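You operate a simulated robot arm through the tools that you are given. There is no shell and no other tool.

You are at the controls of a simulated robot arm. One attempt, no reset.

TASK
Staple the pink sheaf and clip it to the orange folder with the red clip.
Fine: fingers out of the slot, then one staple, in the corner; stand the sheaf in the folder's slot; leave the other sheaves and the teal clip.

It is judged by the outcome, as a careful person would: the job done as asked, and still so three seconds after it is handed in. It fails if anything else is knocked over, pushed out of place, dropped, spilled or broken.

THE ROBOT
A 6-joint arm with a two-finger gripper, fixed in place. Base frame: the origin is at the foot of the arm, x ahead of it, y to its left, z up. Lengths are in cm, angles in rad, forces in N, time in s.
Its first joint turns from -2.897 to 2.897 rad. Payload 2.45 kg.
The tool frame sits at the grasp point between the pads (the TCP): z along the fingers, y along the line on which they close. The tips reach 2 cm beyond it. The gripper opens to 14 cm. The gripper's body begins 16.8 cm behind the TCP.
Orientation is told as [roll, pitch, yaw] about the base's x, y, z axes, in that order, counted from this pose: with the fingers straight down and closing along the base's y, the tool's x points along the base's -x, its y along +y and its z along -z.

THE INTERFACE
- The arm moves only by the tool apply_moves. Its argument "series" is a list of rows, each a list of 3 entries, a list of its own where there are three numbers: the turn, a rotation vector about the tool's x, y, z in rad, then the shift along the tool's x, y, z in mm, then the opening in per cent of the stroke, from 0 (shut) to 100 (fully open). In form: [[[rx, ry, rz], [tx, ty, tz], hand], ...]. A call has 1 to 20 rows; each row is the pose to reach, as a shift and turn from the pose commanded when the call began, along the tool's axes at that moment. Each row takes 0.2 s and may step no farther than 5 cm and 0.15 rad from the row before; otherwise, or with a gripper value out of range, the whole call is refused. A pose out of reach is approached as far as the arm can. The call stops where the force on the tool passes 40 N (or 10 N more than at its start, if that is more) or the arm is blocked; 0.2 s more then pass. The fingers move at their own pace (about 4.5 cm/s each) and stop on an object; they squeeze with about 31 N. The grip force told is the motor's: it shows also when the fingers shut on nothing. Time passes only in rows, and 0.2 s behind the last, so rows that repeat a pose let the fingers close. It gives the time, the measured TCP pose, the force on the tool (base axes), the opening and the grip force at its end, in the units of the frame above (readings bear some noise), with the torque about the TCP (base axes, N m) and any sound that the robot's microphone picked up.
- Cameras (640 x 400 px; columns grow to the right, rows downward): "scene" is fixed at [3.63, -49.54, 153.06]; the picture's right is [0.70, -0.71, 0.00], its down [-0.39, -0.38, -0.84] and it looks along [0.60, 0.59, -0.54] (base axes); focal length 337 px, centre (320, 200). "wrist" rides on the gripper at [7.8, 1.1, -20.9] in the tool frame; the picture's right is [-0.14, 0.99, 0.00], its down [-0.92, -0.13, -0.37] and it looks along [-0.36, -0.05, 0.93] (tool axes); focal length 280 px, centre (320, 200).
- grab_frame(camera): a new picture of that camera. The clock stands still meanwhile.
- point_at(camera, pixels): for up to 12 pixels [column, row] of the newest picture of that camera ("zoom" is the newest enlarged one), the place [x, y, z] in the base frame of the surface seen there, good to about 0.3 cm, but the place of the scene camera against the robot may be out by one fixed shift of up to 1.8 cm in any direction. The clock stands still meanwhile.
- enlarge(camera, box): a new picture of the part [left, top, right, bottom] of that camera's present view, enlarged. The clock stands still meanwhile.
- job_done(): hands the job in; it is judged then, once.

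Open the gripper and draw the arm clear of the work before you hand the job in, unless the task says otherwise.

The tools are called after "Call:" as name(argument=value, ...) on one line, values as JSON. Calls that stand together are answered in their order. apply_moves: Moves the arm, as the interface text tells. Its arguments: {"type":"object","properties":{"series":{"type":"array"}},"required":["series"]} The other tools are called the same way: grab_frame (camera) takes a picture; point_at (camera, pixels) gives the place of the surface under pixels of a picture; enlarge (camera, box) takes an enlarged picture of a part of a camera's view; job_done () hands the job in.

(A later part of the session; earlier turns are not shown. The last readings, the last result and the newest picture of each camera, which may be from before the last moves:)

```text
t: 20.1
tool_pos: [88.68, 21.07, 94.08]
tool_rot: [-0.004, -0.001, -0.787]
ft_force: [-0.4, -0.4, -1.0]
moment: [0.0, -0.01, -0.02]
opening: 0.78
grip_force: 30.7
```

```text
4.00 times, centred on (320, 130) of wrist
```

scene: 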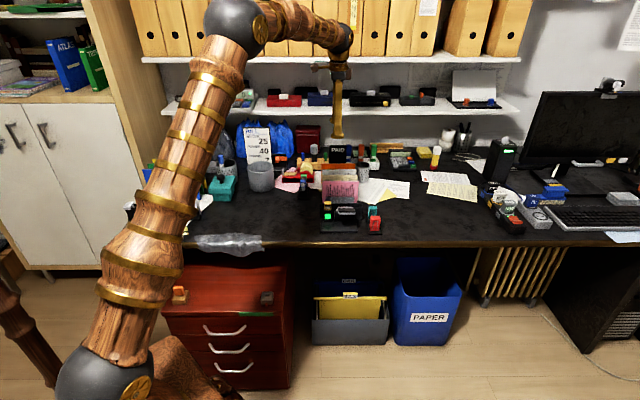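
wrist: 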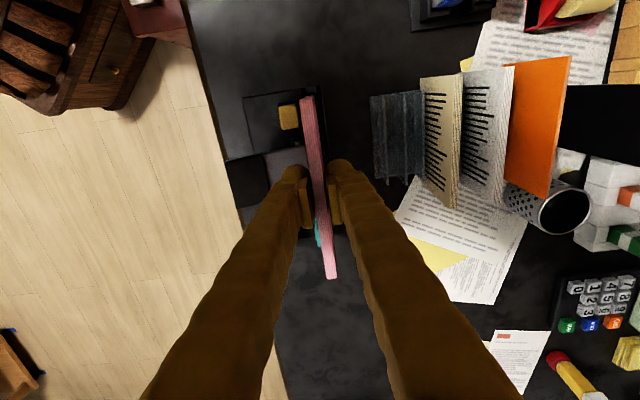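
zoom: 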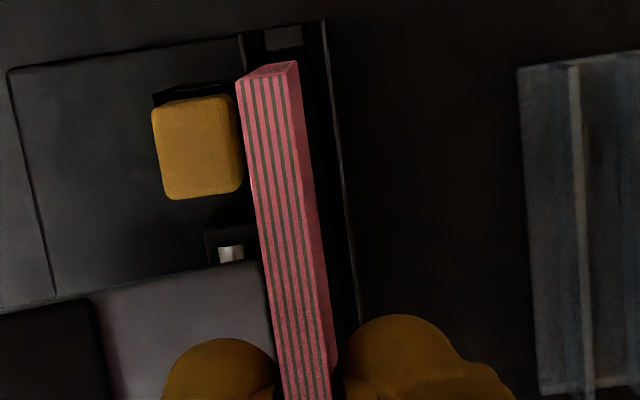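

The sheaf is above the slot. I check its left-end position against the slot's end block and walls.

Call:
point_at(camera="zoom", pixels=[[245, 86], [270, 84], [255, 84], [283, 70], [295, 66], [283, 38], [241, 45], [325, 45], [335, 120], [350, 250], [300, 300], [325, 300]])

Call:
point_at(camera="wrist", pixels=[[303, 99], [308, 98], [329, 277], [334, 277], [331, 240]])

```text
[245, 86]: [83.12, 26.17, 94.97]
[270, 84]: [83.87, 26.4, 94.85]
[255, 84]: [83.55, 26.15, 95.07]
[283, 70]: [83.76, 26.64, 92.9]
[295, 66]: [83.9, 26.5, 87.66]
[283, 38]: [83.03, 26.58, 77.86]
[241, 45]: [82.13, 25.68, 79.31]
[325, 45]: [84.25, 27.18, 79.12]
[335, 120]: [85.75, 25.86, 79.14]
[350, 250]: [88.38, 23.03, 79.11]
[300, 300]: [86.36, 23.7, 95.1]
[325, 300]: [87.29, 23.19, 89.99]
```

```text
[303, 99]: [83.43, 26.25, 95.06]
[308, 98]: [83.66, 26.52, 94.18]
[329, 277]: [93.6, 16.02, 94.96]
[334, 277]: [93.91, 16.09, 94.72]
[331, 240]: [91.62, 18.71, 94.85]
```

The sheaf (a≈77.63, l -40.5…-55.0) is centred over the slot (a 76.25–78.85, l -40.1…-55.6). I lower it 9 cm.

Call:
apply_moves(series=[[[0, 0, 0], [0, 0, 20], 0], [[0, 0, 0], [0, 0, 40], 0], [[0, 0, 0], [0, 0, 55], 0], [[0, 0, 0], [0, 0, 65], 0], [[0, 0, 0], [0, 0, 75], 0], [[0, 0, 0], [0, 0, 82], 0], [[0, 0, 0], [0, 0, 88], 0], [[0, 0, 0], [0, 0, 92], 0], [[0, 0, 0], [0, 0, 92], 0]])

Call:
enlarge(camera="wrist", box=[250, 80, 390, 180])

Call:
enlarge(camera="scene", box=[300, 160, 400, 250])

```text
t: 22.1
tool_pos: [88.71, 21.07, 84.65]
tool_rot: [-0.006, -0.002, -0.787]
ft_force: [0.2, 0.0, -0.9]
moment: [0.03, 0.0, 0.02]
opening: 0.77
grip_force: 31.1
```

```text
4.00 times, centred on (320, 130) of wrist
```

zoom: 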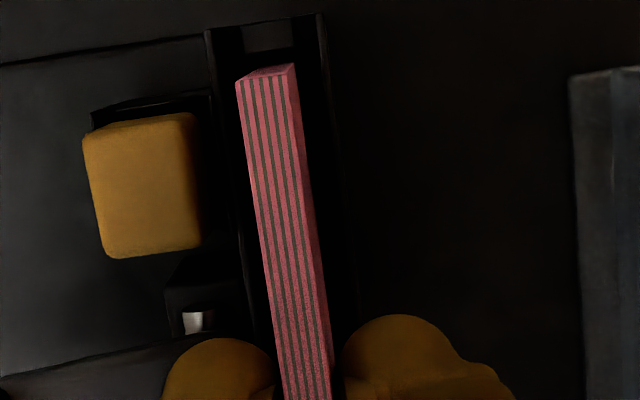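

```text
4.44 times, centred on (350, 205) of scene
```

zoom: 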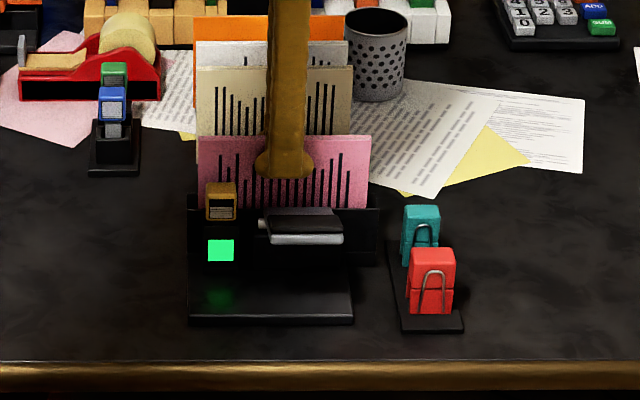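

The sheaf is in the slot with no contact force. I lower in small steps until it touches the floor.

Call:
apply_moves(series=[[[0, 0, 0], [0, 0, 2], 0], [[0, 0, 0], [0, 0, 4], 0], [[0, 0, 0], [0, 0, 5], 0], [[0, 0, 0], [0, 0, 6], 0], [[0, 0, 0], [0, 0, 6], 0]])

```text
t: 23.3
tool_pos: [88.77, 21.05, 84.16]
tool_rot: [-0.004, -0.002, -0.786]
ft_force: [-3.4, 2.2, 10.1]
moment: [0.09, 0.07, -0.02]
opening: 0.77
grip_force: 30.8
```

It touched the floor at 10 N (z≈84.16). I ease up 1 mm and open the fingers slightly to let the sheaf stand, then rise.

Call:
apply_moves(series=[[[0, 0, 0], [0, 0, -1], 0], [[0, 0, 0], [0, 0, -1], 8], [[0, 0, 0], [0, 0, -1], 17.5], [[0, 0, 0], [0, 0, -1], 17.5], [[0, 0, 0], [0, 0, -15], 17.5], [[0, 0, 0], [0, 0, -35], 17.5], [[0, 0, 0], [0, 0, -60], 17.5], [[0, 0, 0], [0, 0, -60], 17.5]])

Call:
grab_frame(camera="wrist")

Call:
enlarge(camera="wrist", box=[230, 80, 390, 240])

Call:
enlarge(camera="scene", box=[300, 160, 400, 250])

```text
t: 25.1
tool_pos: [88.78, 21.11, 90.18]
tool_rot: [-0.006, -0.003, -0.788]
ft_force: [0.0, 0.2, 0.5]
moment: [0.01, -0.01, -0.02]
opening: 2.46
grip_force: 0.1
```

```text
taken
```

wrist: 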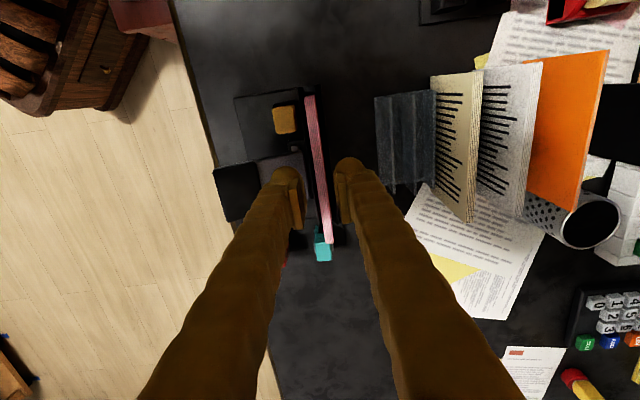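

```text
2.50 times, centred on (310, 160) of wrist
```

zoom: 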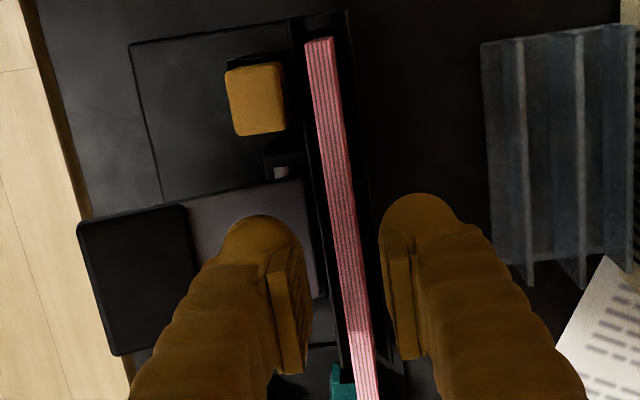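

```text
4.44 times, centred on (350, 205) of scene
```

zoom: 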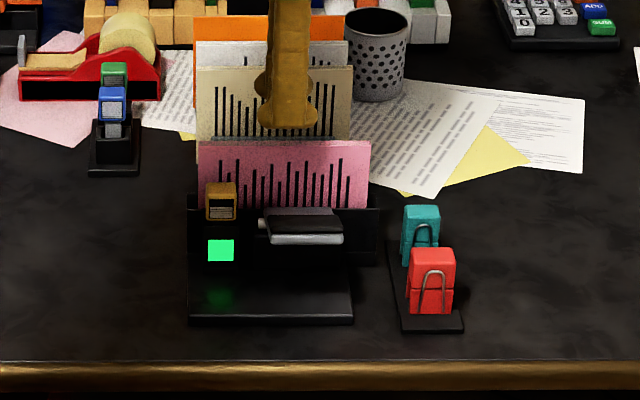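

The sheaf stands in the stapler slot and the fingers are out (tips z≈88). Next I raise slightly, close the gripper and move to the near side over the lever's black pad to look at it.

Call:
apply_moves(series=[[[0, 0, 0], [0, -10, -30], 17.5], [[0, 0, 0], [0, -40, -40], 10], [[0, 0, 0], [0, -70, -40], 0], [[0, 0, 0], [0, -100, -40], 0], [[0, 0, 0], [0, -100, -40], 0]])

Call:
grab_frame(camera="wrist")

Call:
enlarge(camera="wrist", box=[250, 80, 450, 220])

```text
t: 26.3
tool_pos: [81.76, 13.98, 94.22]
tool_rot: [-0.005, -0.001, -0.785]
ft_force: [0.5, -0.5, -0.2]
moment: [0.01, -0.01, 0.0]
opening: 0.01
grip_force: 29.0
```

```text
taken
```

wrist: 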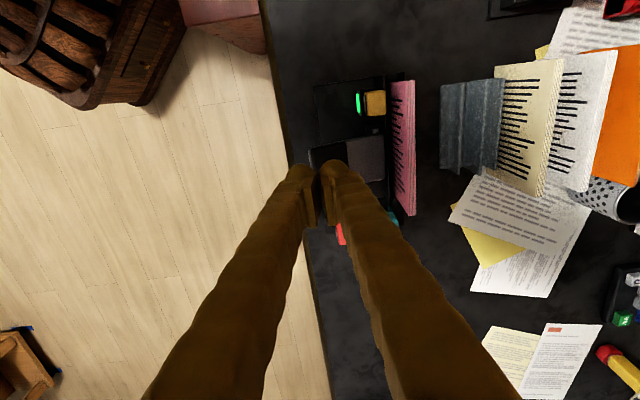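

```text
2.86 times, centred on (350, 150) of wrist
```

zoom: 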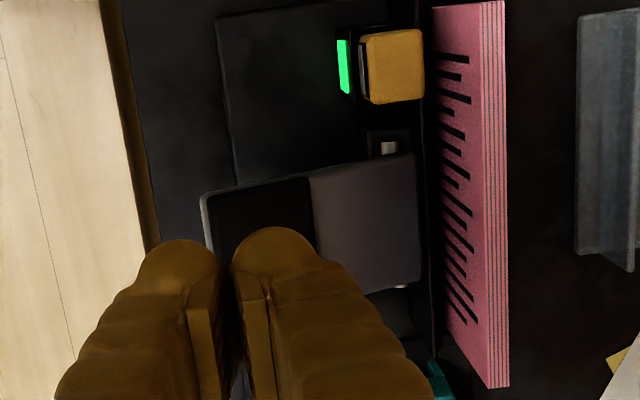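

I measure the lever's pad and plate, its pin, and the yellow head in this view.

Call:
point_at(camera="zoom", pixels=[[215, 205], [295, 190], [225, 235], [305, 215], [320, 185], [405, 165], [410, 270], [360, 220], [390, 148], [400, 287], [390, 65], [345, 65]])

Call:
enlarge(camera="scene", box=[320, 195, 365, 240])

```text
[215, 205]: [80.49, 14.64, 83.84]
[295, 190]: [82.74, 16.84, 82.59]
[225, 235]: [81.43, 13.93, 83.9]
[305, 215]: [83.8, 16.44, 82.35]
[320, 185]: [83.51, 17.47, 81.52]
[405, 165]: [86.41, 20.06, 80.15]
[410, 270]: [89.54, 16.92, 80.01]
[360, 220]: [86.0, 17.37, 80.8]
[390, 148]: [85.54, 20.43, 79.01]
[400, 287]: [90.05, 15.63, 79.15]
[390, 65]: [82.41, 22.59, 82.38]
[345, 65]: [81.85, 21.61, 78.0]
```

```text
8.89 times, centred on (342, 218) of scene
```

zoom: 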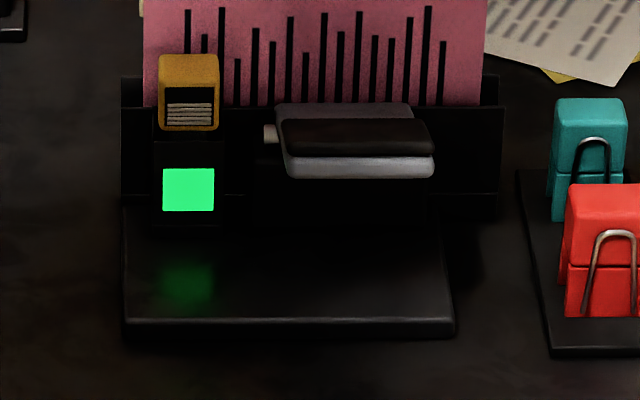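

The lever's black pad is at a≈67.3–70.4, l≈-49, sloping up to z≈83.8, hinged by the pin near the slot (a≈74.8). I centre the closed fingers over it and go down just above contact.

Call:
apply_moves(series=[[[0, 0, 0], [-11, 6, 0], 0], [[0, 0, 0], [-11, 6, 25], 0], [[0, 0, 0], [-11, 6, 50], 0], [[0, 0, 0], [-11, 6, 75], 0], [[0, 0, 0], [-11, 6, 75], 0]])

Call:
enlarge(camera="wrist", box=[250, 80, 450, 220])

Call:
enlarge(camera="scene", box=[310, 170, 390, 240])

```text
t: 27.5
tool_pos: [82.92, 13.54, 86.74]
tool_rot: [-0.003, -0.002, -0.787]
ft_force: [0.3, -0.4, -0.6]
moment: [-0.03, -0.03, 0.01]
opening: 0.0
grip_force: 30.1
```

```text
2.86 times, centred on (350, 150) of wrist
```

zoom: 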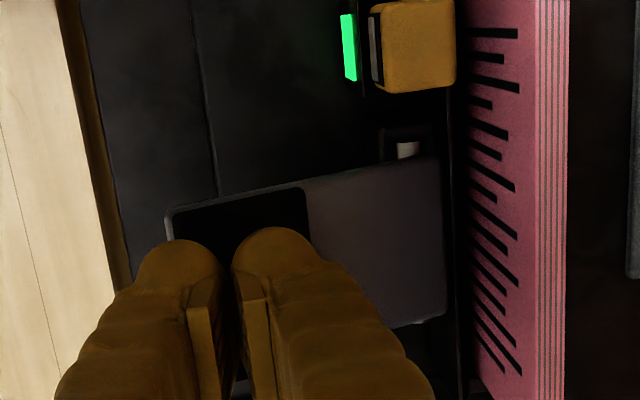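

```text
5.71 times, centred on (350, 205) of scene
```

zoom: 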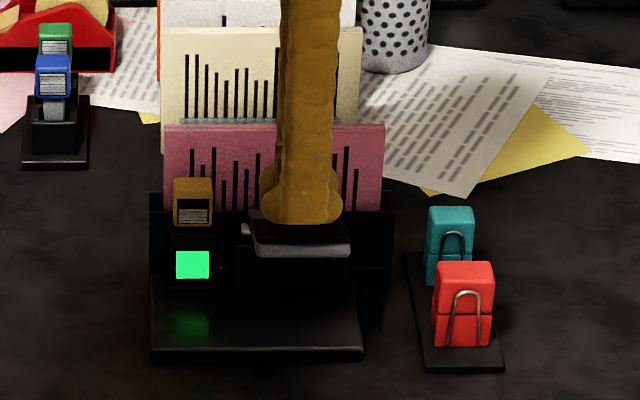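

The blue/green blocks at left look like spare cartridges, so the yellow one is the loaded staple cartridge and the lever is the actuator. I press the lever down in one smooth stroke, stopping on force.

Call:
apply_moves(series=[[[0, 0, 0], [0, 0, 6], 0], [[0, 0, 0], [0, 0, 11], 0], [[0, 0, 0], [0, 0, 16], 0], [[0, 0, 0], [0, 0, 21], 0], [[0, 0, 0], [0, 0, 26], 0], [[0, 0, 0], [0, 0, 31], 0]])

Call:
enlarge(camera="wrist", box=[250, 80, 450, 220])

Call:
enlarge(camera="scene", box=[310, 170, 390, 240])

```text
t: 28.9
tool_pos: [82.89, 13.55, 83.62]
tool_rot: [-0.003, -0.004, -0.788]
ft_force: [-1.0, -1.5, 12.9]
moment: [-0.12, 0.13, 0.0]
opening: 0.01
grip_force: 29.0
```

```text
2.86 times, centred on (350, 150) of wrist
```

zoom: 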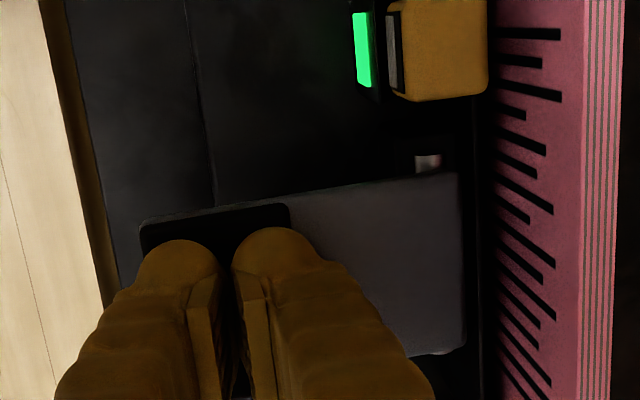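

```text
5.71 times, centred on (350, 205) of scene
```

zoom: 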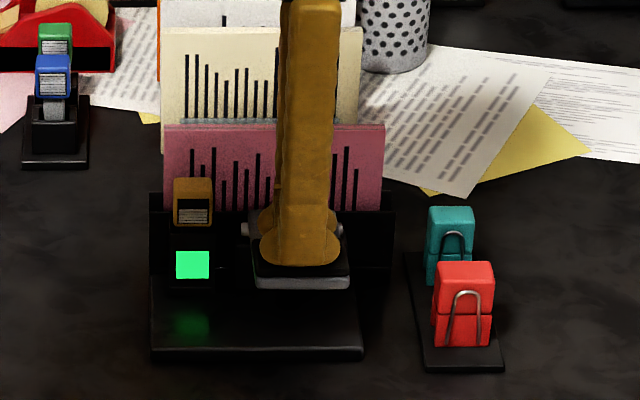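

The lever follows with a 13 N spring force, no click yet. I continue pressing.

Call:
apply_moves(series=[[[0, 0, 0], [0, 0, 4], 0], [[0, 0, 0], [0, 0, 8], 0], [[0, 0, 0], [0, 0, 12], 0], [[0, 0, 0], [0, 0, 16], 0]])

Call:
enlarge(camera="scene", box=[310, 170, 390, 240])

```text
t: 29.7
tool_pos: [82.87, 13.65, 82.6]
tool_rot: [-0.005, -0.004, -0.786]
ft_force: [-4.1, -2.0, 16.7]
moment: [-0.15, 0.2, 0.06]
opening: 0.0
grip_force: 29.8
stopped in row 4: the force on the tool passed its limit at 49 N (the readings are from after the stop); the commanded pose is now the measured one
```

```text
5.71 times, centred on (350, 205) of scene
```

zoom: 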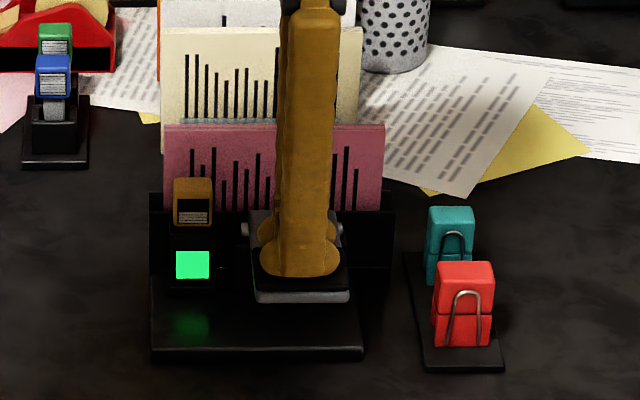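

The stroke ended on a hard stop (49 N) with the lever about level; no sound was reported. I look at the cartridge and sheaf corner closely before doing anything else.

Call:
enlarge(camera="scene", box=[325, 190, 355, 215])

Call:
grab_frame(camera="wrist")

Call:
enlarge(camera="wrist", box=[330, 50, 450, 170])

```text
16.00 times, centred on (340, 202) of scene
```

zoom: 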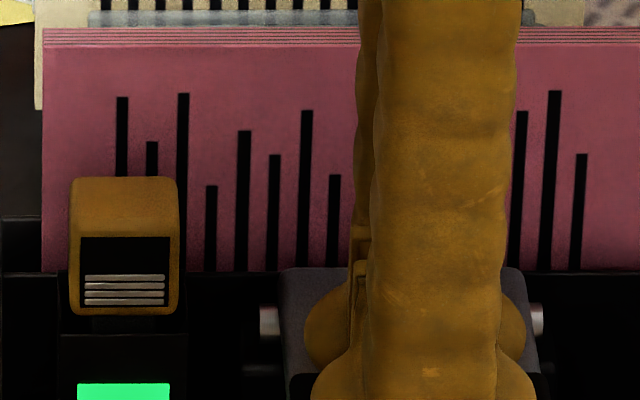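

```text
taken
```

wrist: 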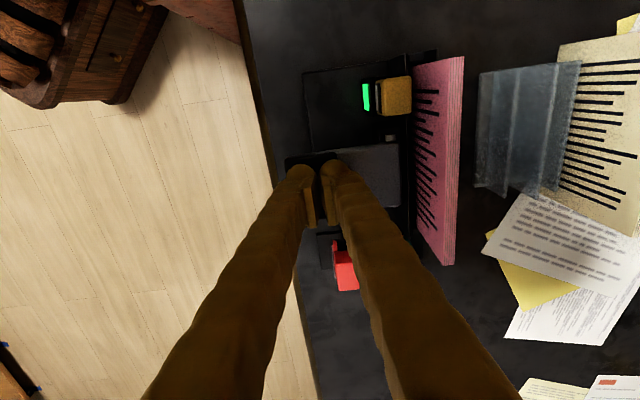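

```text
3.33 times, centred on (390, 110) of wrist
```

zoom: 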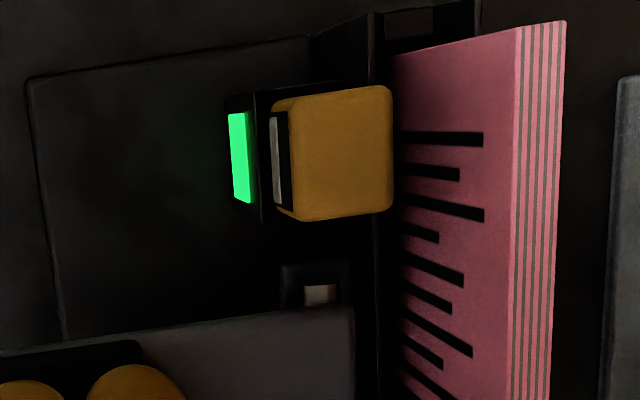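

I measure the lever's present slope to see whether it bottomed out.

Call:
point_at(camera="wrist", pixels=[[292, 160], [300, 157], [345, 153], [395, 150], [395, 195], [370, 165], [320, 120], [395, 95], [366, 97], [305, 68], [438, 70], [458, 65]])

Call:
enlarge(camera="wrist", box=[270, 120, 430, 240])

```text
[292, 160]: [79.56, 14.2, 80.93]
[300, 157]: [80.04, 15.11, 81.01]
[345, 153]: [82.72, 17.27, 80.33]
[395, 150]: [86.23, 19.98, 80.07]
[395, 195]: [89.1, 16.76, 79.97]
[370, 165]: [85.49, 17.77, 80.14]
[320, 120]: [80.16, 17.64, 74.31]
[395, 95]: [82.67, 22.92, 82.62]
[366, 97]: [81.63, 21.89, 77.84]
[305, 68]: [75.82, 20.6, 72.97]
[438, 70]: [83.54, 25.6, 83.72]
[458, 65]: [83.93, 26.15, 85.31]
```

```text
3.33 times, centred on (350, 180) of wrist
```

zoom: 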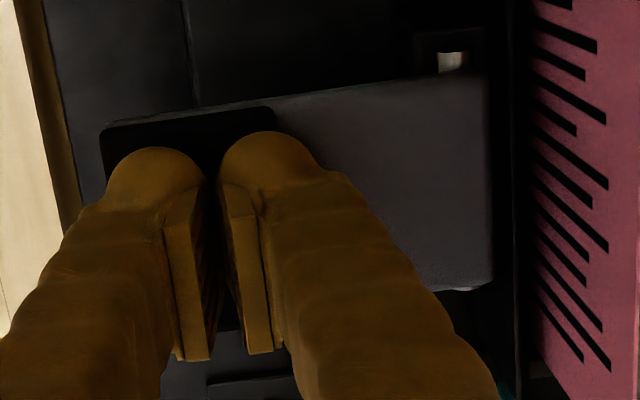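

The lever went from ≈25° to ≈5.5°. Keeping it down, I push on slowly in 1 mm steps to see whether there's still travel left and a click.

Call:
apply_moves(series=[[[0, 0, 0], [0, 0, 1], 0], [[0, 0, 0], [0, 0, 2], 0], [[0, 0, 0], [0, 0, 3], 0], [[0, 0, 0], [0, 0, 4], 0], [[0, 0, 0], [0, 0, 5], 0], [[0, 0, 0], [0, 0, 6], 0], [[0, 0, 0], [0, 0, 7], 0]])

Call:
enlarge(camera="scene", box=[325, 190, 355, 215])

```text
t: 30.3
tool_pos: [82.99, 13.63, 82.94]
tool_rot: [-0.001, -0.004, -0.784]
ft_force: [-3.8, -2.1, 15.5]
moment: [-0.17, 0.18, 0.05]
opening: 0.0
grip_force: 29.5
stopped in row 2: the force on the tool passed its limit at 43 N (the readings are from after the stop); the commanded pose is now the measured one
```

```text
16.00 times, centred on (340, 202) of scene
```

zoom: 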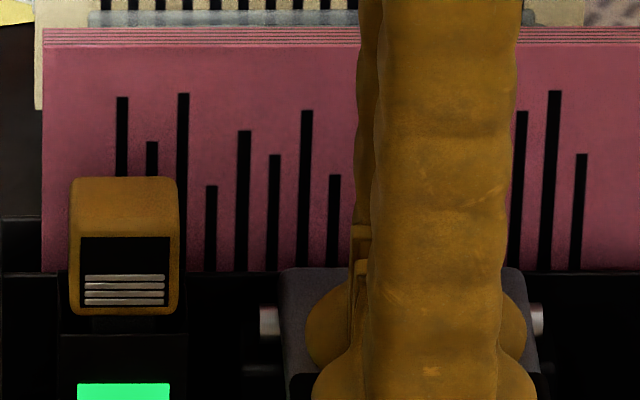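

The lever is against its hard stop. I lift off, let it spring back, and inspect the cartridge, light and sheaf.

Call:
apply_moves(series=[[[0, 0, 0], [0, 0, -15], 0], [[0, 0, 0], [0, 0, -35], 0], [[0, 0, 0], [0, -20, -70], 0], [[0, 0, 0], [0, -50, -110], 0], [[0, 0, 0], [0, -90, -130], 0], [[0, 0, 0], [0, -90, -130], 0]])

Call:
enlarge(camera="scene", box=[325, 190, 355, 215])

Call:
enlarge(camera="scene", box=[310, 170, 390, 240])

Call:
grab_frame(camera="wrist")

```text
t: 31.7
tool_pos: [76.49, 7.23, 95.65]
tool_rot: [-0.003, -0.004, -0.784]
ft_force: [0.0, -0.3, 1.2]
moment: [0.01, -0.04, -0.01]
opening: 0.01
grip_force: 29.3
```

```text
16.00 times, centred on (340, 202) of scene
```

zoom: 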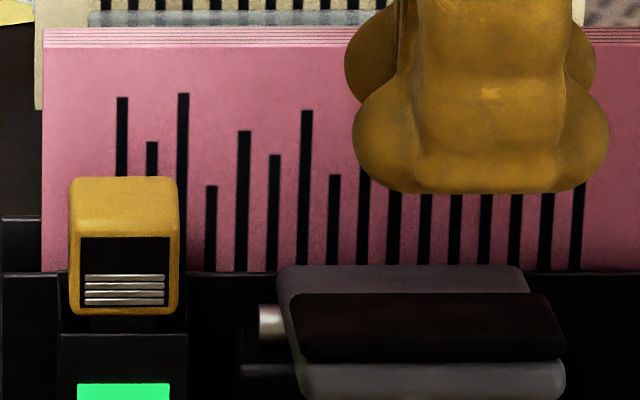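

```text
5.71 times, centred on (350, 205) of scene
```

zoom: 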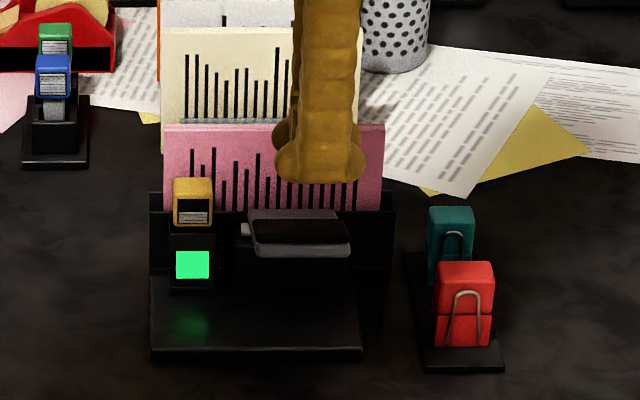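

```text
taken
```

wrist: 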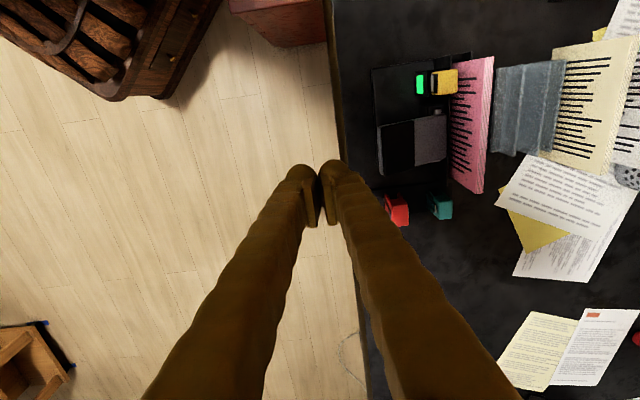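

I retake the same enlargement as before the press to compare the number of staple lines in the yellow cartridge window.

Call:
enlarge(camera="scene", box=[320, 195, 365, 240])

Call:
enlarge(camera="scene", box=[315, 195, 385, 240])

Call:
enlarge(camera="wrist", box=[400, 50, 500, 150])

```text
8.89 times, centred on (342, 218) of scene
```

zoom: 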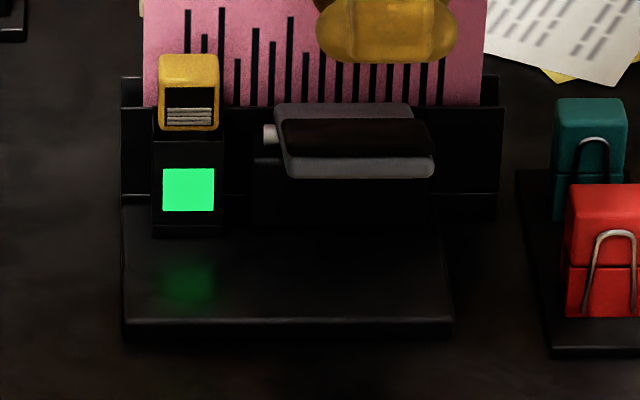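

```text
8.89 times, centred on (350, 218) of scene
```

zoom: 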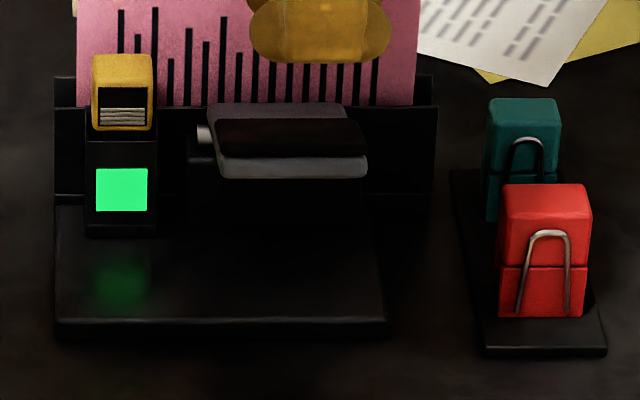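

```text
4.00 times, centred on (450, 100) of wrist
```

zoom: 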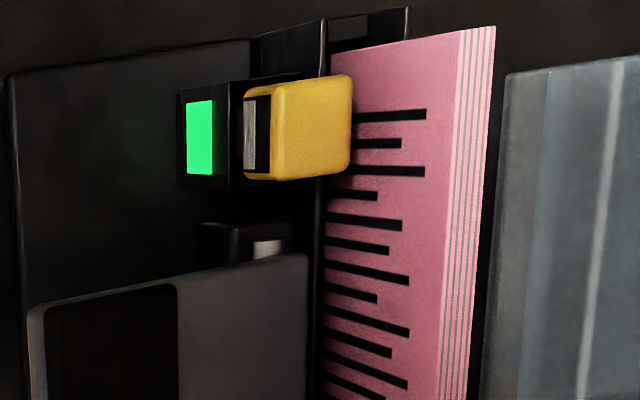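

The staple stack in the window is visibly shorter now (lines start at row 109 rather than ~103), so one staple was fired. I go back above the sheaf with a 2.45 cm opening.

Call:
apply_moves(series=[[[0, 0, 0], [3, 40, 0], 10], [[0, 0, 0], [6, 85, 0], 17.5], [[0, 0, 0], [9, 130, 0], 17.5], [[0, 0, 0], [12, 165, 0], 17.5], [[0, 0, 0], [12, 184, 0], 17.5], [[0, 0, 0], [12, 184, 0], 17.5]])

Call:
enlarge(camera="wrist", box=[230, 80, 390, 240])

```text
t: 33.1
tool_pos: [88.83, 20.99, 95.62]
tool_rot: [-0.004, -0.003, -0.787]
ft_force: [0.1, -0.8, 0.6]
moment: [-0.01, -0.01, 0.03]
opening: 2.46
grip_force: 0.0
```

```text
2.50 times, centred on (310, 160) of wrist
```

zoom: 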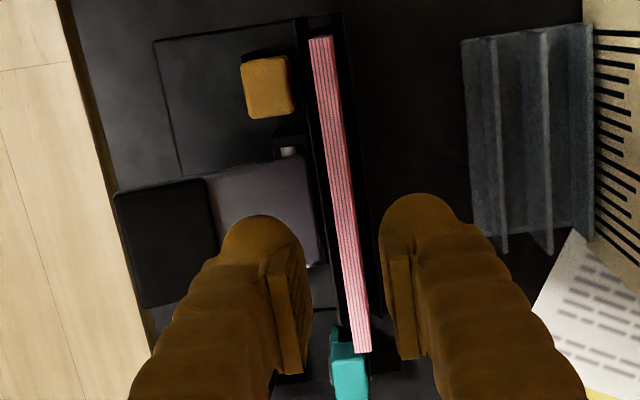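

The sheaf is centred between the fingers. I descend so the tips overlap the sheaf's top by about 1.3 cm (TCP z≈85.8), then close.

Call:
apply_moves(series=[[[0, 0, 0], [0, 0, 30], 17.5], [[0, 0, 0], [0, 0, 60], 17.5], [[0, 0, 0], [0, 0, 80], 17.5], [[0, 0, 0], [0, 0, 92], 17.5], [[0, 0, 0], [0, 0, 98], 17.5], [[0, 0, 0], [0, 0, 98], 17.5], [[0, 0, 0], [0, 0, 98], 6], [[0, 0, 0], [0, 0, 98], 0], [[0, 0, 0], [0, 0, 98], 0], [[0, 0, 0], [0, 0, 98], 0]])

Call:
enlarge(camera="wrist", box=[230, 80, 390, 240])

```text
t: 35.3
tool_pos: [88.77, 21.1, 85.91]
tool_rot: [-0.003, -0.003, -0.788]
ft_force: [0.7, -0.2, -0.1]
moment: [-0.05, 0.03, 0.03]
opening: 0.79
grip_force: 31.1
```

```text
2.50 times, centred on (310, 160) of wrist
```

zoom: 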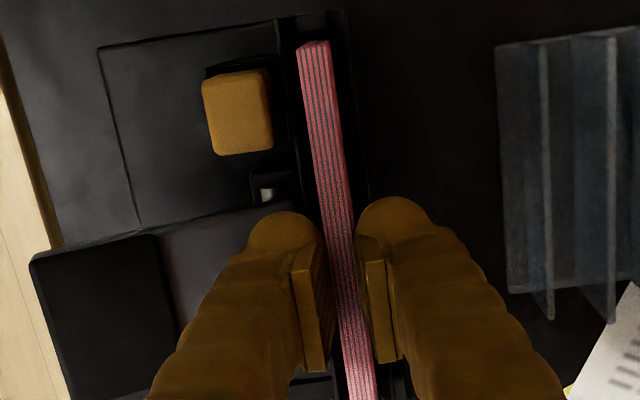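

Gripped again (0.79 cm). I lift the sheaf straight out, 11.5 cm up, and inspect its lower-left corner for the staple.

Call:
apply_moves(series=[[[0, 0, 0], [0, 0, -10], 0], [[0, 0, 0], [0, 0, -25], 0], [[0, 0, 0], [0, 0, -45], 0], [[0, 0, 0], [0, 0, -65], 0], [[0, 0, 0], [0, 0, -90], 0], [[0, 0, 0], [0, 0, -115], 0], [[0, 0, 0], [0, 0, -115], 0]])

Call:
enlarge(camera="scene", box=[315, 150, 375, 200])

Call:
enlarge(camera="scene", box=[300, 140, 400, 240])

```text
t: 36.9
tool_pos: [88.82, 21.3, 97.28]
tool_rot: [-0.004, -0.003, -0.785]
ft_force: [0.5, 0.7, -0.1]
moment: [-0.02, -0.01, 0.02]
opening: 0.78
grip_force: 31.0
```

```text
8.00 times, centred on (345, 175) of scene
```

zoom: 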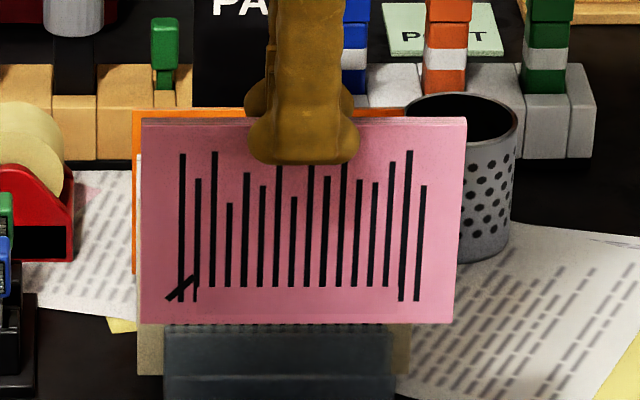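

```text
4.00 times, centred on (350, 190) of scene
```

zoom: 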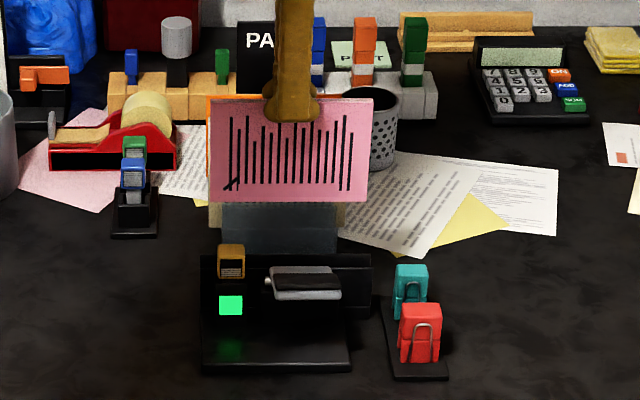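

A diagonal staple is visible in the sheaf's lower-left corner (zoom (180,288)). Now I carry it, raised 2 cm more, over to in front of the orange folder (a≈101.8).

Call:
apply_moves(series=[[[0, 0, 0], [0, 0, -20], 0], [[0, 0, 0], [0, 35, -20], 0], [[0, 0, 0], [0, 70, -20], 0], [[0, 0, 0], [0, 105, -20], 0], [[0, 0, 0], [0, 140, -20], 0], [[0, 0, 0], [0, 175, -20], 0], [[0, 0, 0], [0, 210, -20], 0], [[0, 0, 0], [0, 238, -20], 0], [[0, 0, 0], [0, 238, -20], 0]])

Call:
grab_frame(camera="wrist")

Call:
enlarge(camera="wrist", box=[250, 60, 390, 180])

```text
t: 38.9
tool_pos: [105.56, 37.97, 99.36]
tool_rot: [-0.002, -0.005, -0.788]
ft_force: [0.1, 0.5, -1.6]
moment: [0.0, -0.02, 0.0]
opening: 0.78
grip_force: 31.4
```

```text
taken
```

wrist: 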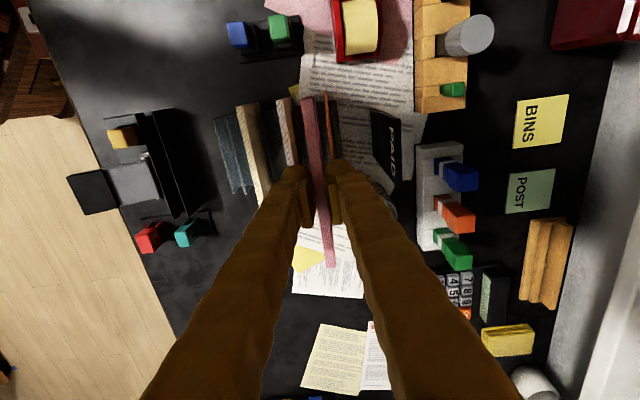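

```text
3.33 times, centred on (320, 120) of wrist
```

zoom: 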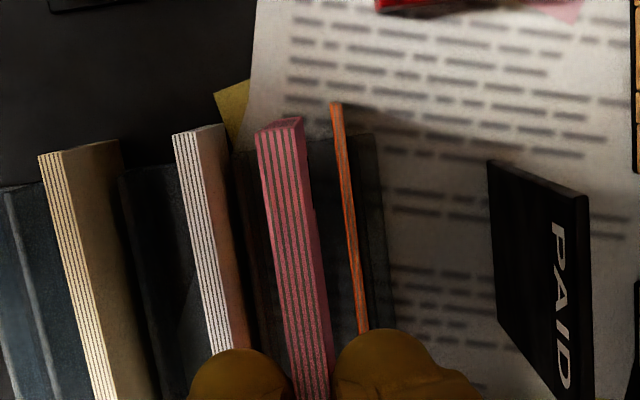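

I zoom further on the gap between the held sheaf and the folder, and measure both.

Call:
enlarge(camera="wrist", box=[290, 80, 350, 160])

Call:
point_at(camera="zoom", pixels=[[250, 100], [290, 100], [310, 100], [400, 60], [410, 130], [420, 130], [425, 200], [432, 200], [330, 150], [345, 250], [360, 150], [300, 250]])

```text
5.00 times, centred on (320, 120) of wrist
```

zoom: 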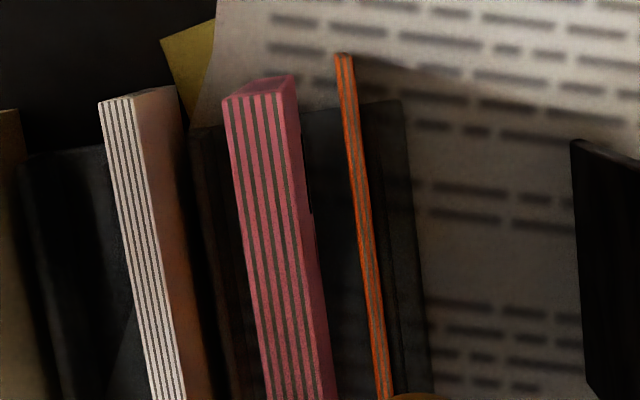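

```text
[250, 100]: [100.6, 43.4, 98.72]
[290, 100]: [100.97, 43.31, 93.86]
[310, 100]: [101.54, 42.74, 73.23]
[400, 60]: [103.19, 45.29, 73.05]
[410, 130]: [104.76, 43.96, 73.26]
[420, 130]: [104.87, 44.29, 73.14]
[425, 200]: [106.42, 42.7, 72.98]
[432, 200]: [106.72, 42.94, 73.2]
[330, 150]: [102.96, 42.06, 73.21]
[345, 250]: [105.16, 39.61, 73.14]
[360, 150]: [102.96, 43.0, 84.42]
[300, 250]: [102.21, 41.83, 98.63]
```

I lower the sheaf so its bottom edge is just above the folder's top (bottom z≈85.1), still 1 cm in front, to compare directly at equal depth.

Call:
apply_moves(series=[[[0, 0, 0], [0, 0, 15], 0], [[0, 0, 0], [0, 0, 30], 0], [[0, 0, 0], [0, 0, 30], 0]])

Call:
enlarge(camera="wrist", box=[290, 70, 350, 130])

Call:
enlarge(camera="scene", box=[310, 140, 380, 200])

```text
t: 39.7
tool_pos: [105.64, 38.0, 96.31]
tool_rot: [-0.004, -0.003, -0.788]
ft_force: [0.5, 0.0, -1.5]
moment: [0.0, 0.0, -0.03]
opening: 0.78
grip_force: 31.4
```

```text
6.67 times, centred on (320, 100) of wrist
```

zoom: 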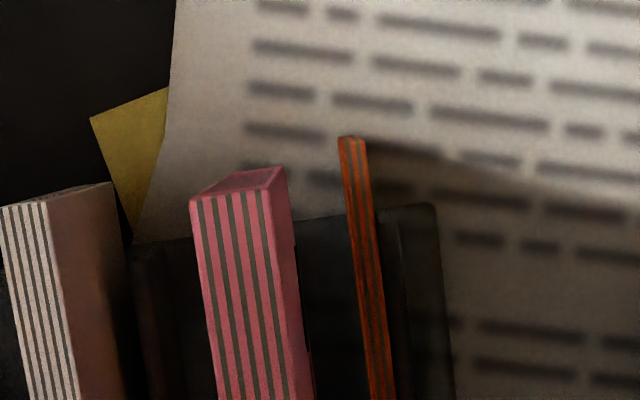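

```text
6.67 times, centred on (345, 170) of scene
```

zoom: 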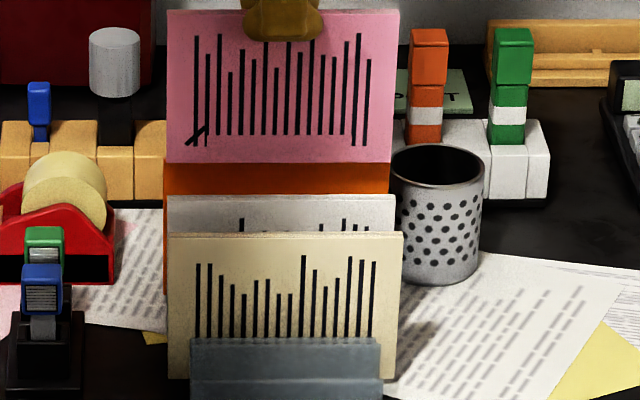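

At equal depth the sheaf's back face is ≈0.88 cm in front of the folder. I shift back 6 mm and check the remaining gap before lowering.

Call:
apply_moves(series=[[[0, 0, 0], [0, 3, 0], 0], [[0, 0, 0], [0, 6, 0], 0], [[0, 0, 0], [0, 6, 0], 0]])

Call:
enlarge(camera="wrist", box=[290, 70, 350, 130])

Call:
enlarge(camera="wrist", box=[300, 220, 360, 280])

```text
t: 40.5
tool_pos: [106.09, 38.38, 96.14]
tool_rot: [-0.002, -0.002, -0.788]
ft_force: [0.6, 0.9, -1.3]
moment: [0.0, 0.04, -0.06]
opening: 0.76
grip_force: 31.1
```

```text
6.67 times, centred on (320, 100) of wrist
```

zoom: 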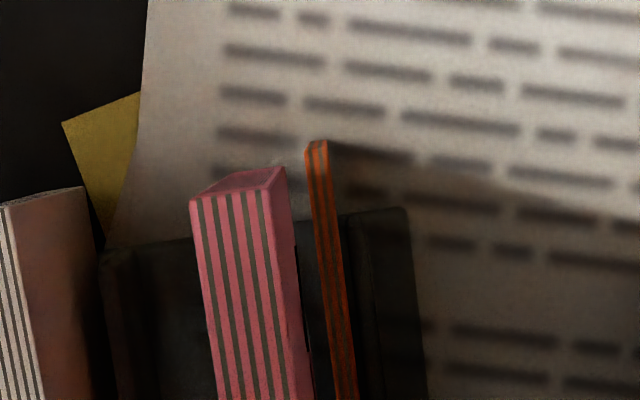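

```text
6.67 times, centred on (330, 250) of wrist
```

zoom: 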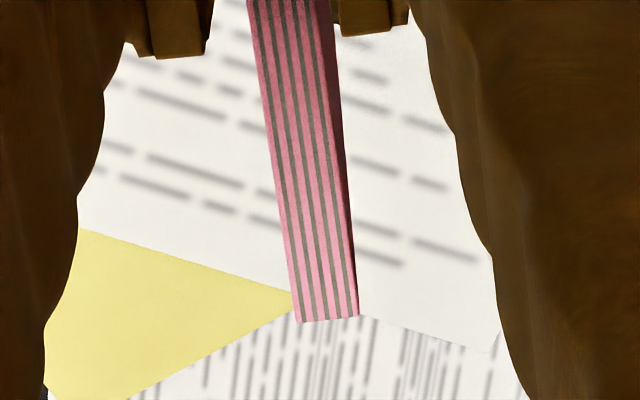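

The gap to the folder is ≈0.3 cm. I shift 2 mm further back and lower 4.5 cm, so the sheaf's bottom is between folder top and slot wall top, then check.

Call:
apply_moves(series=[[[0, 0, 0], [0, 2, 0], 0], [[0, 0, 0], [0, 2, 8], 0], [[0, 0, 0], [0, 2, 16], 0], [[0, 0, 0], [0, 2, 24], 0], [[0, 0, 0], [0, 2, 32], 0], [[0, 0, 0], [0, 2, 40], 0], [[0, 0, 0], [0, 2, 45], 0], [[0, 0, 0], [0, 2, 45], 0]])

Call:
enlarge(camera="wrist", box=[290, 60, 370, 140])

Call:
enlarge(camera="scene", box=[310, 140, 380, 200])

```text
t: 42.3
tool_pos: [106.26, 38.59, 91.69]
tool_rot: [-0.004, -0.004, -0.786]
ft_force: [0.3, 0.1, -1.5]
moment: [-0.01, 0.0, 0.04]
opening: 0.79
grip_force: 30.8
```

```text
5.00 times, centred on (330, 100) of wrist
```

zoom: 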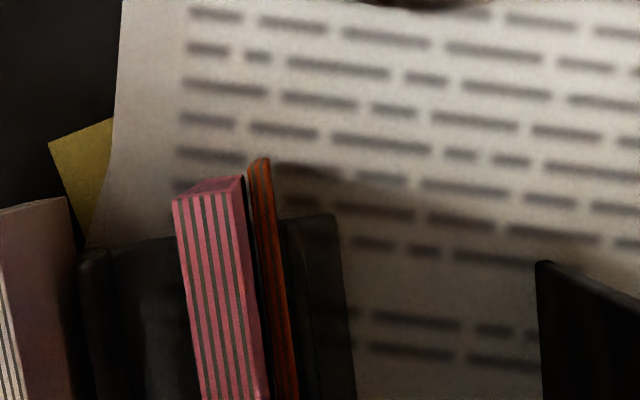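

```text
6.67 times, centred on (345, 170) of scene
```

zoom: 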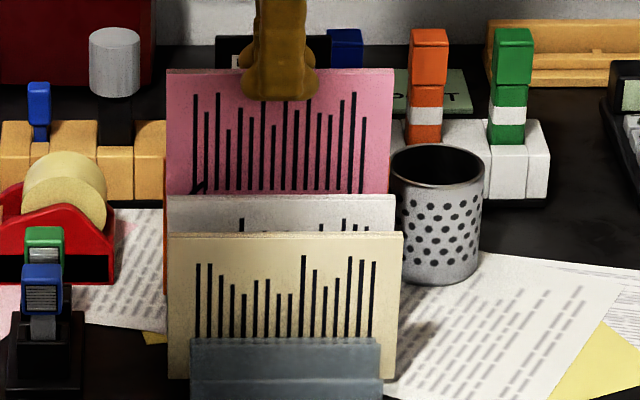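

No contact; the sheaf is between white sheaf and folder. I lower in small steps with 1 mm backward bias to enter the slot, checking force at about wall-top level.

Call:
apply_moves(series=[[[0, 0, 0], [0, 1, 5], 0], [[0, 0, 0], [0, 1, 10], 0], [[0, 0, 0], [0, 1, 14], 0], [[0, 0, 0], [0, 1, 18], 0], [[0, 0, 0], [0, 1, 21], 0], [[0, 0, 0], [0, 1, 24], 0], [[0, 0, 0], [0, 1, 24], 0]])

Call:
enlarge(camera="wrist", box=[290, 60, 370, 140])

```text
t: 43.9
tool_pos: [106.42, 38.57, 89.29]
tool_rot: [-0.005, -0.002, -0.786]
ft_force: [-0.7, -0.3, -1.7]
moment: [-0.01, 0.02, 0.01]
opening: 0.75
grip_force: 30.6
```

```text
5.00 times, centred on (330, 100) of wrist
```

zoom: 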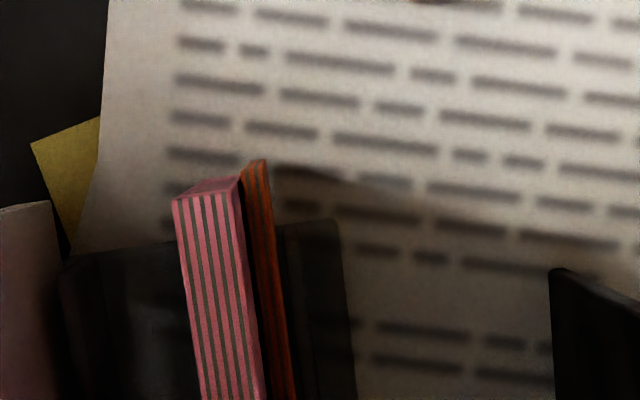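

Still no contact with the bottom at z≈78. I continue down to TCP z≈86.8, where the fingertips just clear the folder's top.

Call:
apply_moves(series=[[[0, 0, 0], [0, 0, 4], 0], [[0, 0, 0], [0, 0, 8], 0], [[0, 0, 0], [0, 0, 12], 0], [[0, 0, 0], [0, 0, 16], 0], [[0, 0, 0], [0, 0, 20], 0], [[0, 0, 0], [0, 0, 24], 0], [[0, 0, 0], [0, 0, 24], 0]])

Call:
grab_frame(camera="wrist")

Call:
enlarge(camera="wrist", box=[270, 60, 430, 220])

Call:
enlarge(camera="scene", box=[310, 140, 380, 200])

```text
t: 45.5
tool_pos: [106.23, 38.6, 86.98]
tool_rot: [-0.002, -0.005, -0.787]
ft_force: [-0.4, -0.3, -1.5]
moment: [0.01, 0.0, -0.03]
opening: 0.78
grip_force: 31.3
```

```text
taken
```

wrist: 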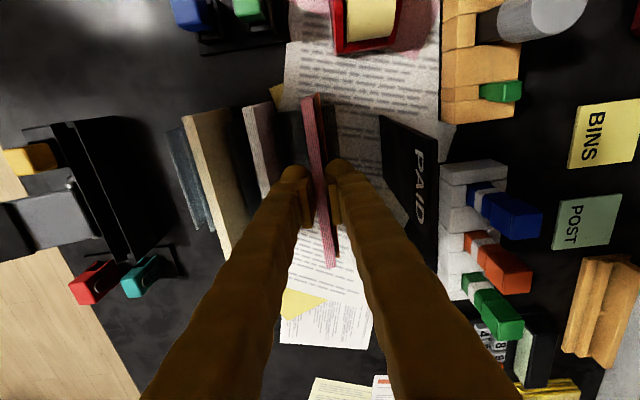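

```text
2.50 times, centred on (350, 140) of wrist
```

zoom: 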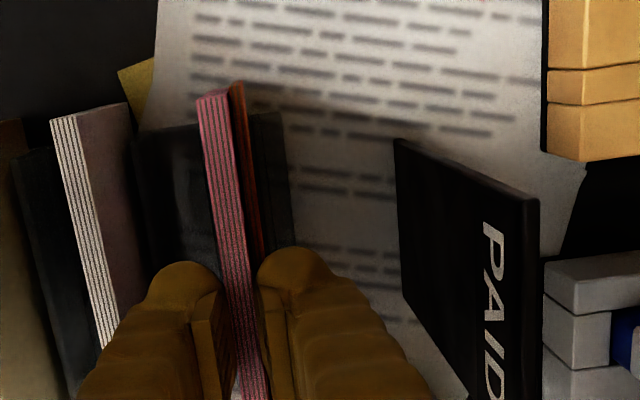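

```text
6.67 times, centred on (345, 170) of scene
```

zoom: 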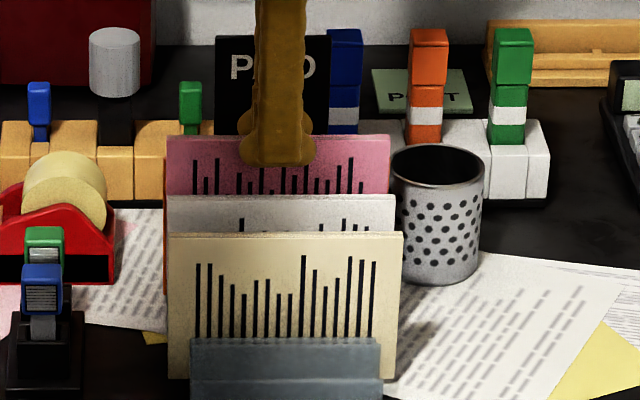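

The sheaf is inside the folder's slot, no contact forces. I go 2.5 mm lower, then open to release it into the slot (short guided drop of about 1.5 cm), staying in place.

Call:
apply_moves(series=[[[0, 0, 0], [0, 0, 1], 0], [[0, 0, 0], [0, 0, 2.5], 0], [[0, 0, 0], [0, 0, 2.5], 4], [[0, 0, 0], [0, 0, 2.5], 8], [[0, 0, 0], [0, 0, 2.5], 12], [[0, 0, 0], [0, 0, 2.5], 12]])

Call:
grab_frame(camera="wrist")

Call:
enlarge(camera="wrist", box=[270, 60, 430, 220])

Call:
enlarge(camera="scene", box=[310, 140, 380, 200])

```text
t: 46.9
tool_pos: [106.13, 38.58, 86.72]
tool_rot: [-0.003, -0.004, -0.789]
ft_force: [0.2, 0.9, -0.6]
moment: [0.05, 0.03, 0.02]
opening: 1.69
grip_force: 0.1
```

```text
taken
```

wrist: 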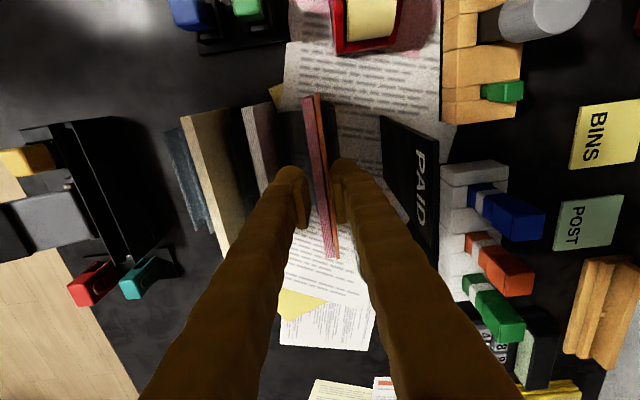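

```text
2.50 times, centred on (350, 140) of wrist
```

zoom: 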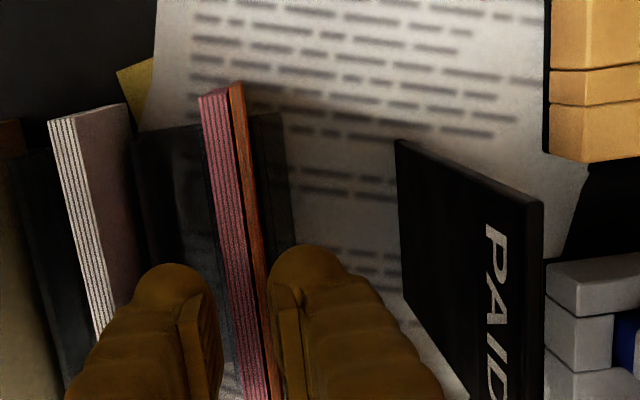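

```text
6.67 times, centred on (345, 170) of scene
```

zoom: 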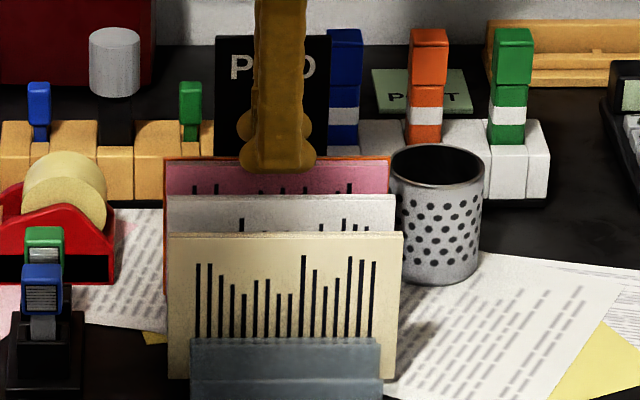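

The sheaf dropped neatly: its top is flush with and touching the orange folder (zoom (225,160)). I rise and measure the pair's top position.

Call:
apply_moves(series=[[[0, 0, 0], [0, 0, -15], 12], [[0, 0, 0], [0, 0, -40], 20], [[0, 0, 0], [0, 0, -70], 24], [[0, 0, 0], [0, 0, -100], 24], [[0, 0, 0], [0, 0, -100], 24]])

Call:
grab_frame(camera="wrist")

Call:
enlarge(camera="wrist", box=[270, 70, 390, 190])

Call:
enlarge(camera="scene", box=[310, 140, 380, 200])

```text
t: 48.1
tool_pos: [106.09, 38.49, 96.79]
tool_rot: [-0.002, -0.003, -0.786]
ft_force: [0.5, 0.3, -1.4]
moment: [0.03, -0.01, 0.0]
opening: 3.35
grip_force: 0.0
```

```text
taken
```

wrist: 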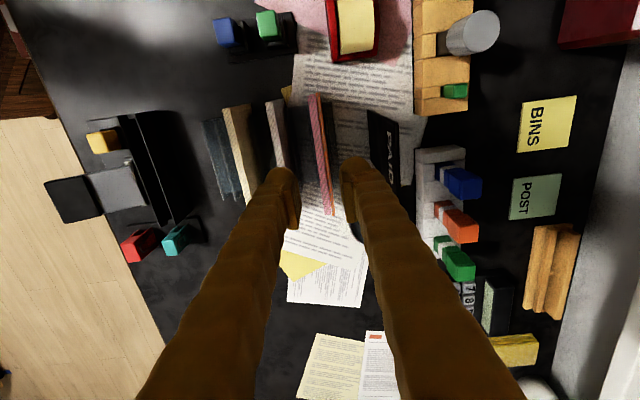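

```text
3.33 times, centred on (330, 130) of wrist
```

zoom: 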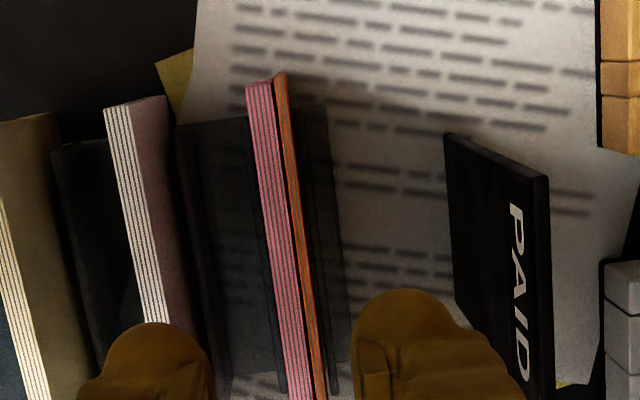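

```text
6.67 times, centred on (345, 170) of scene
```

zoom: 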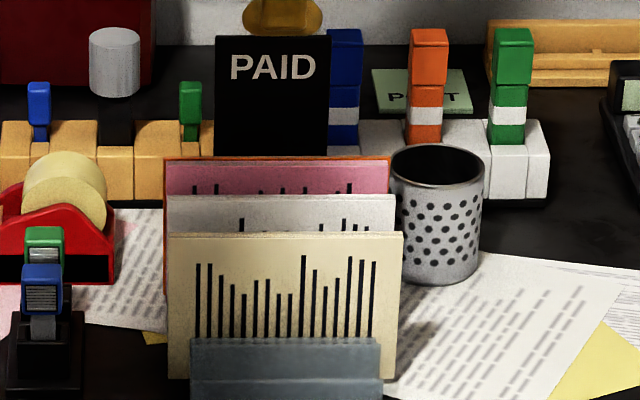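

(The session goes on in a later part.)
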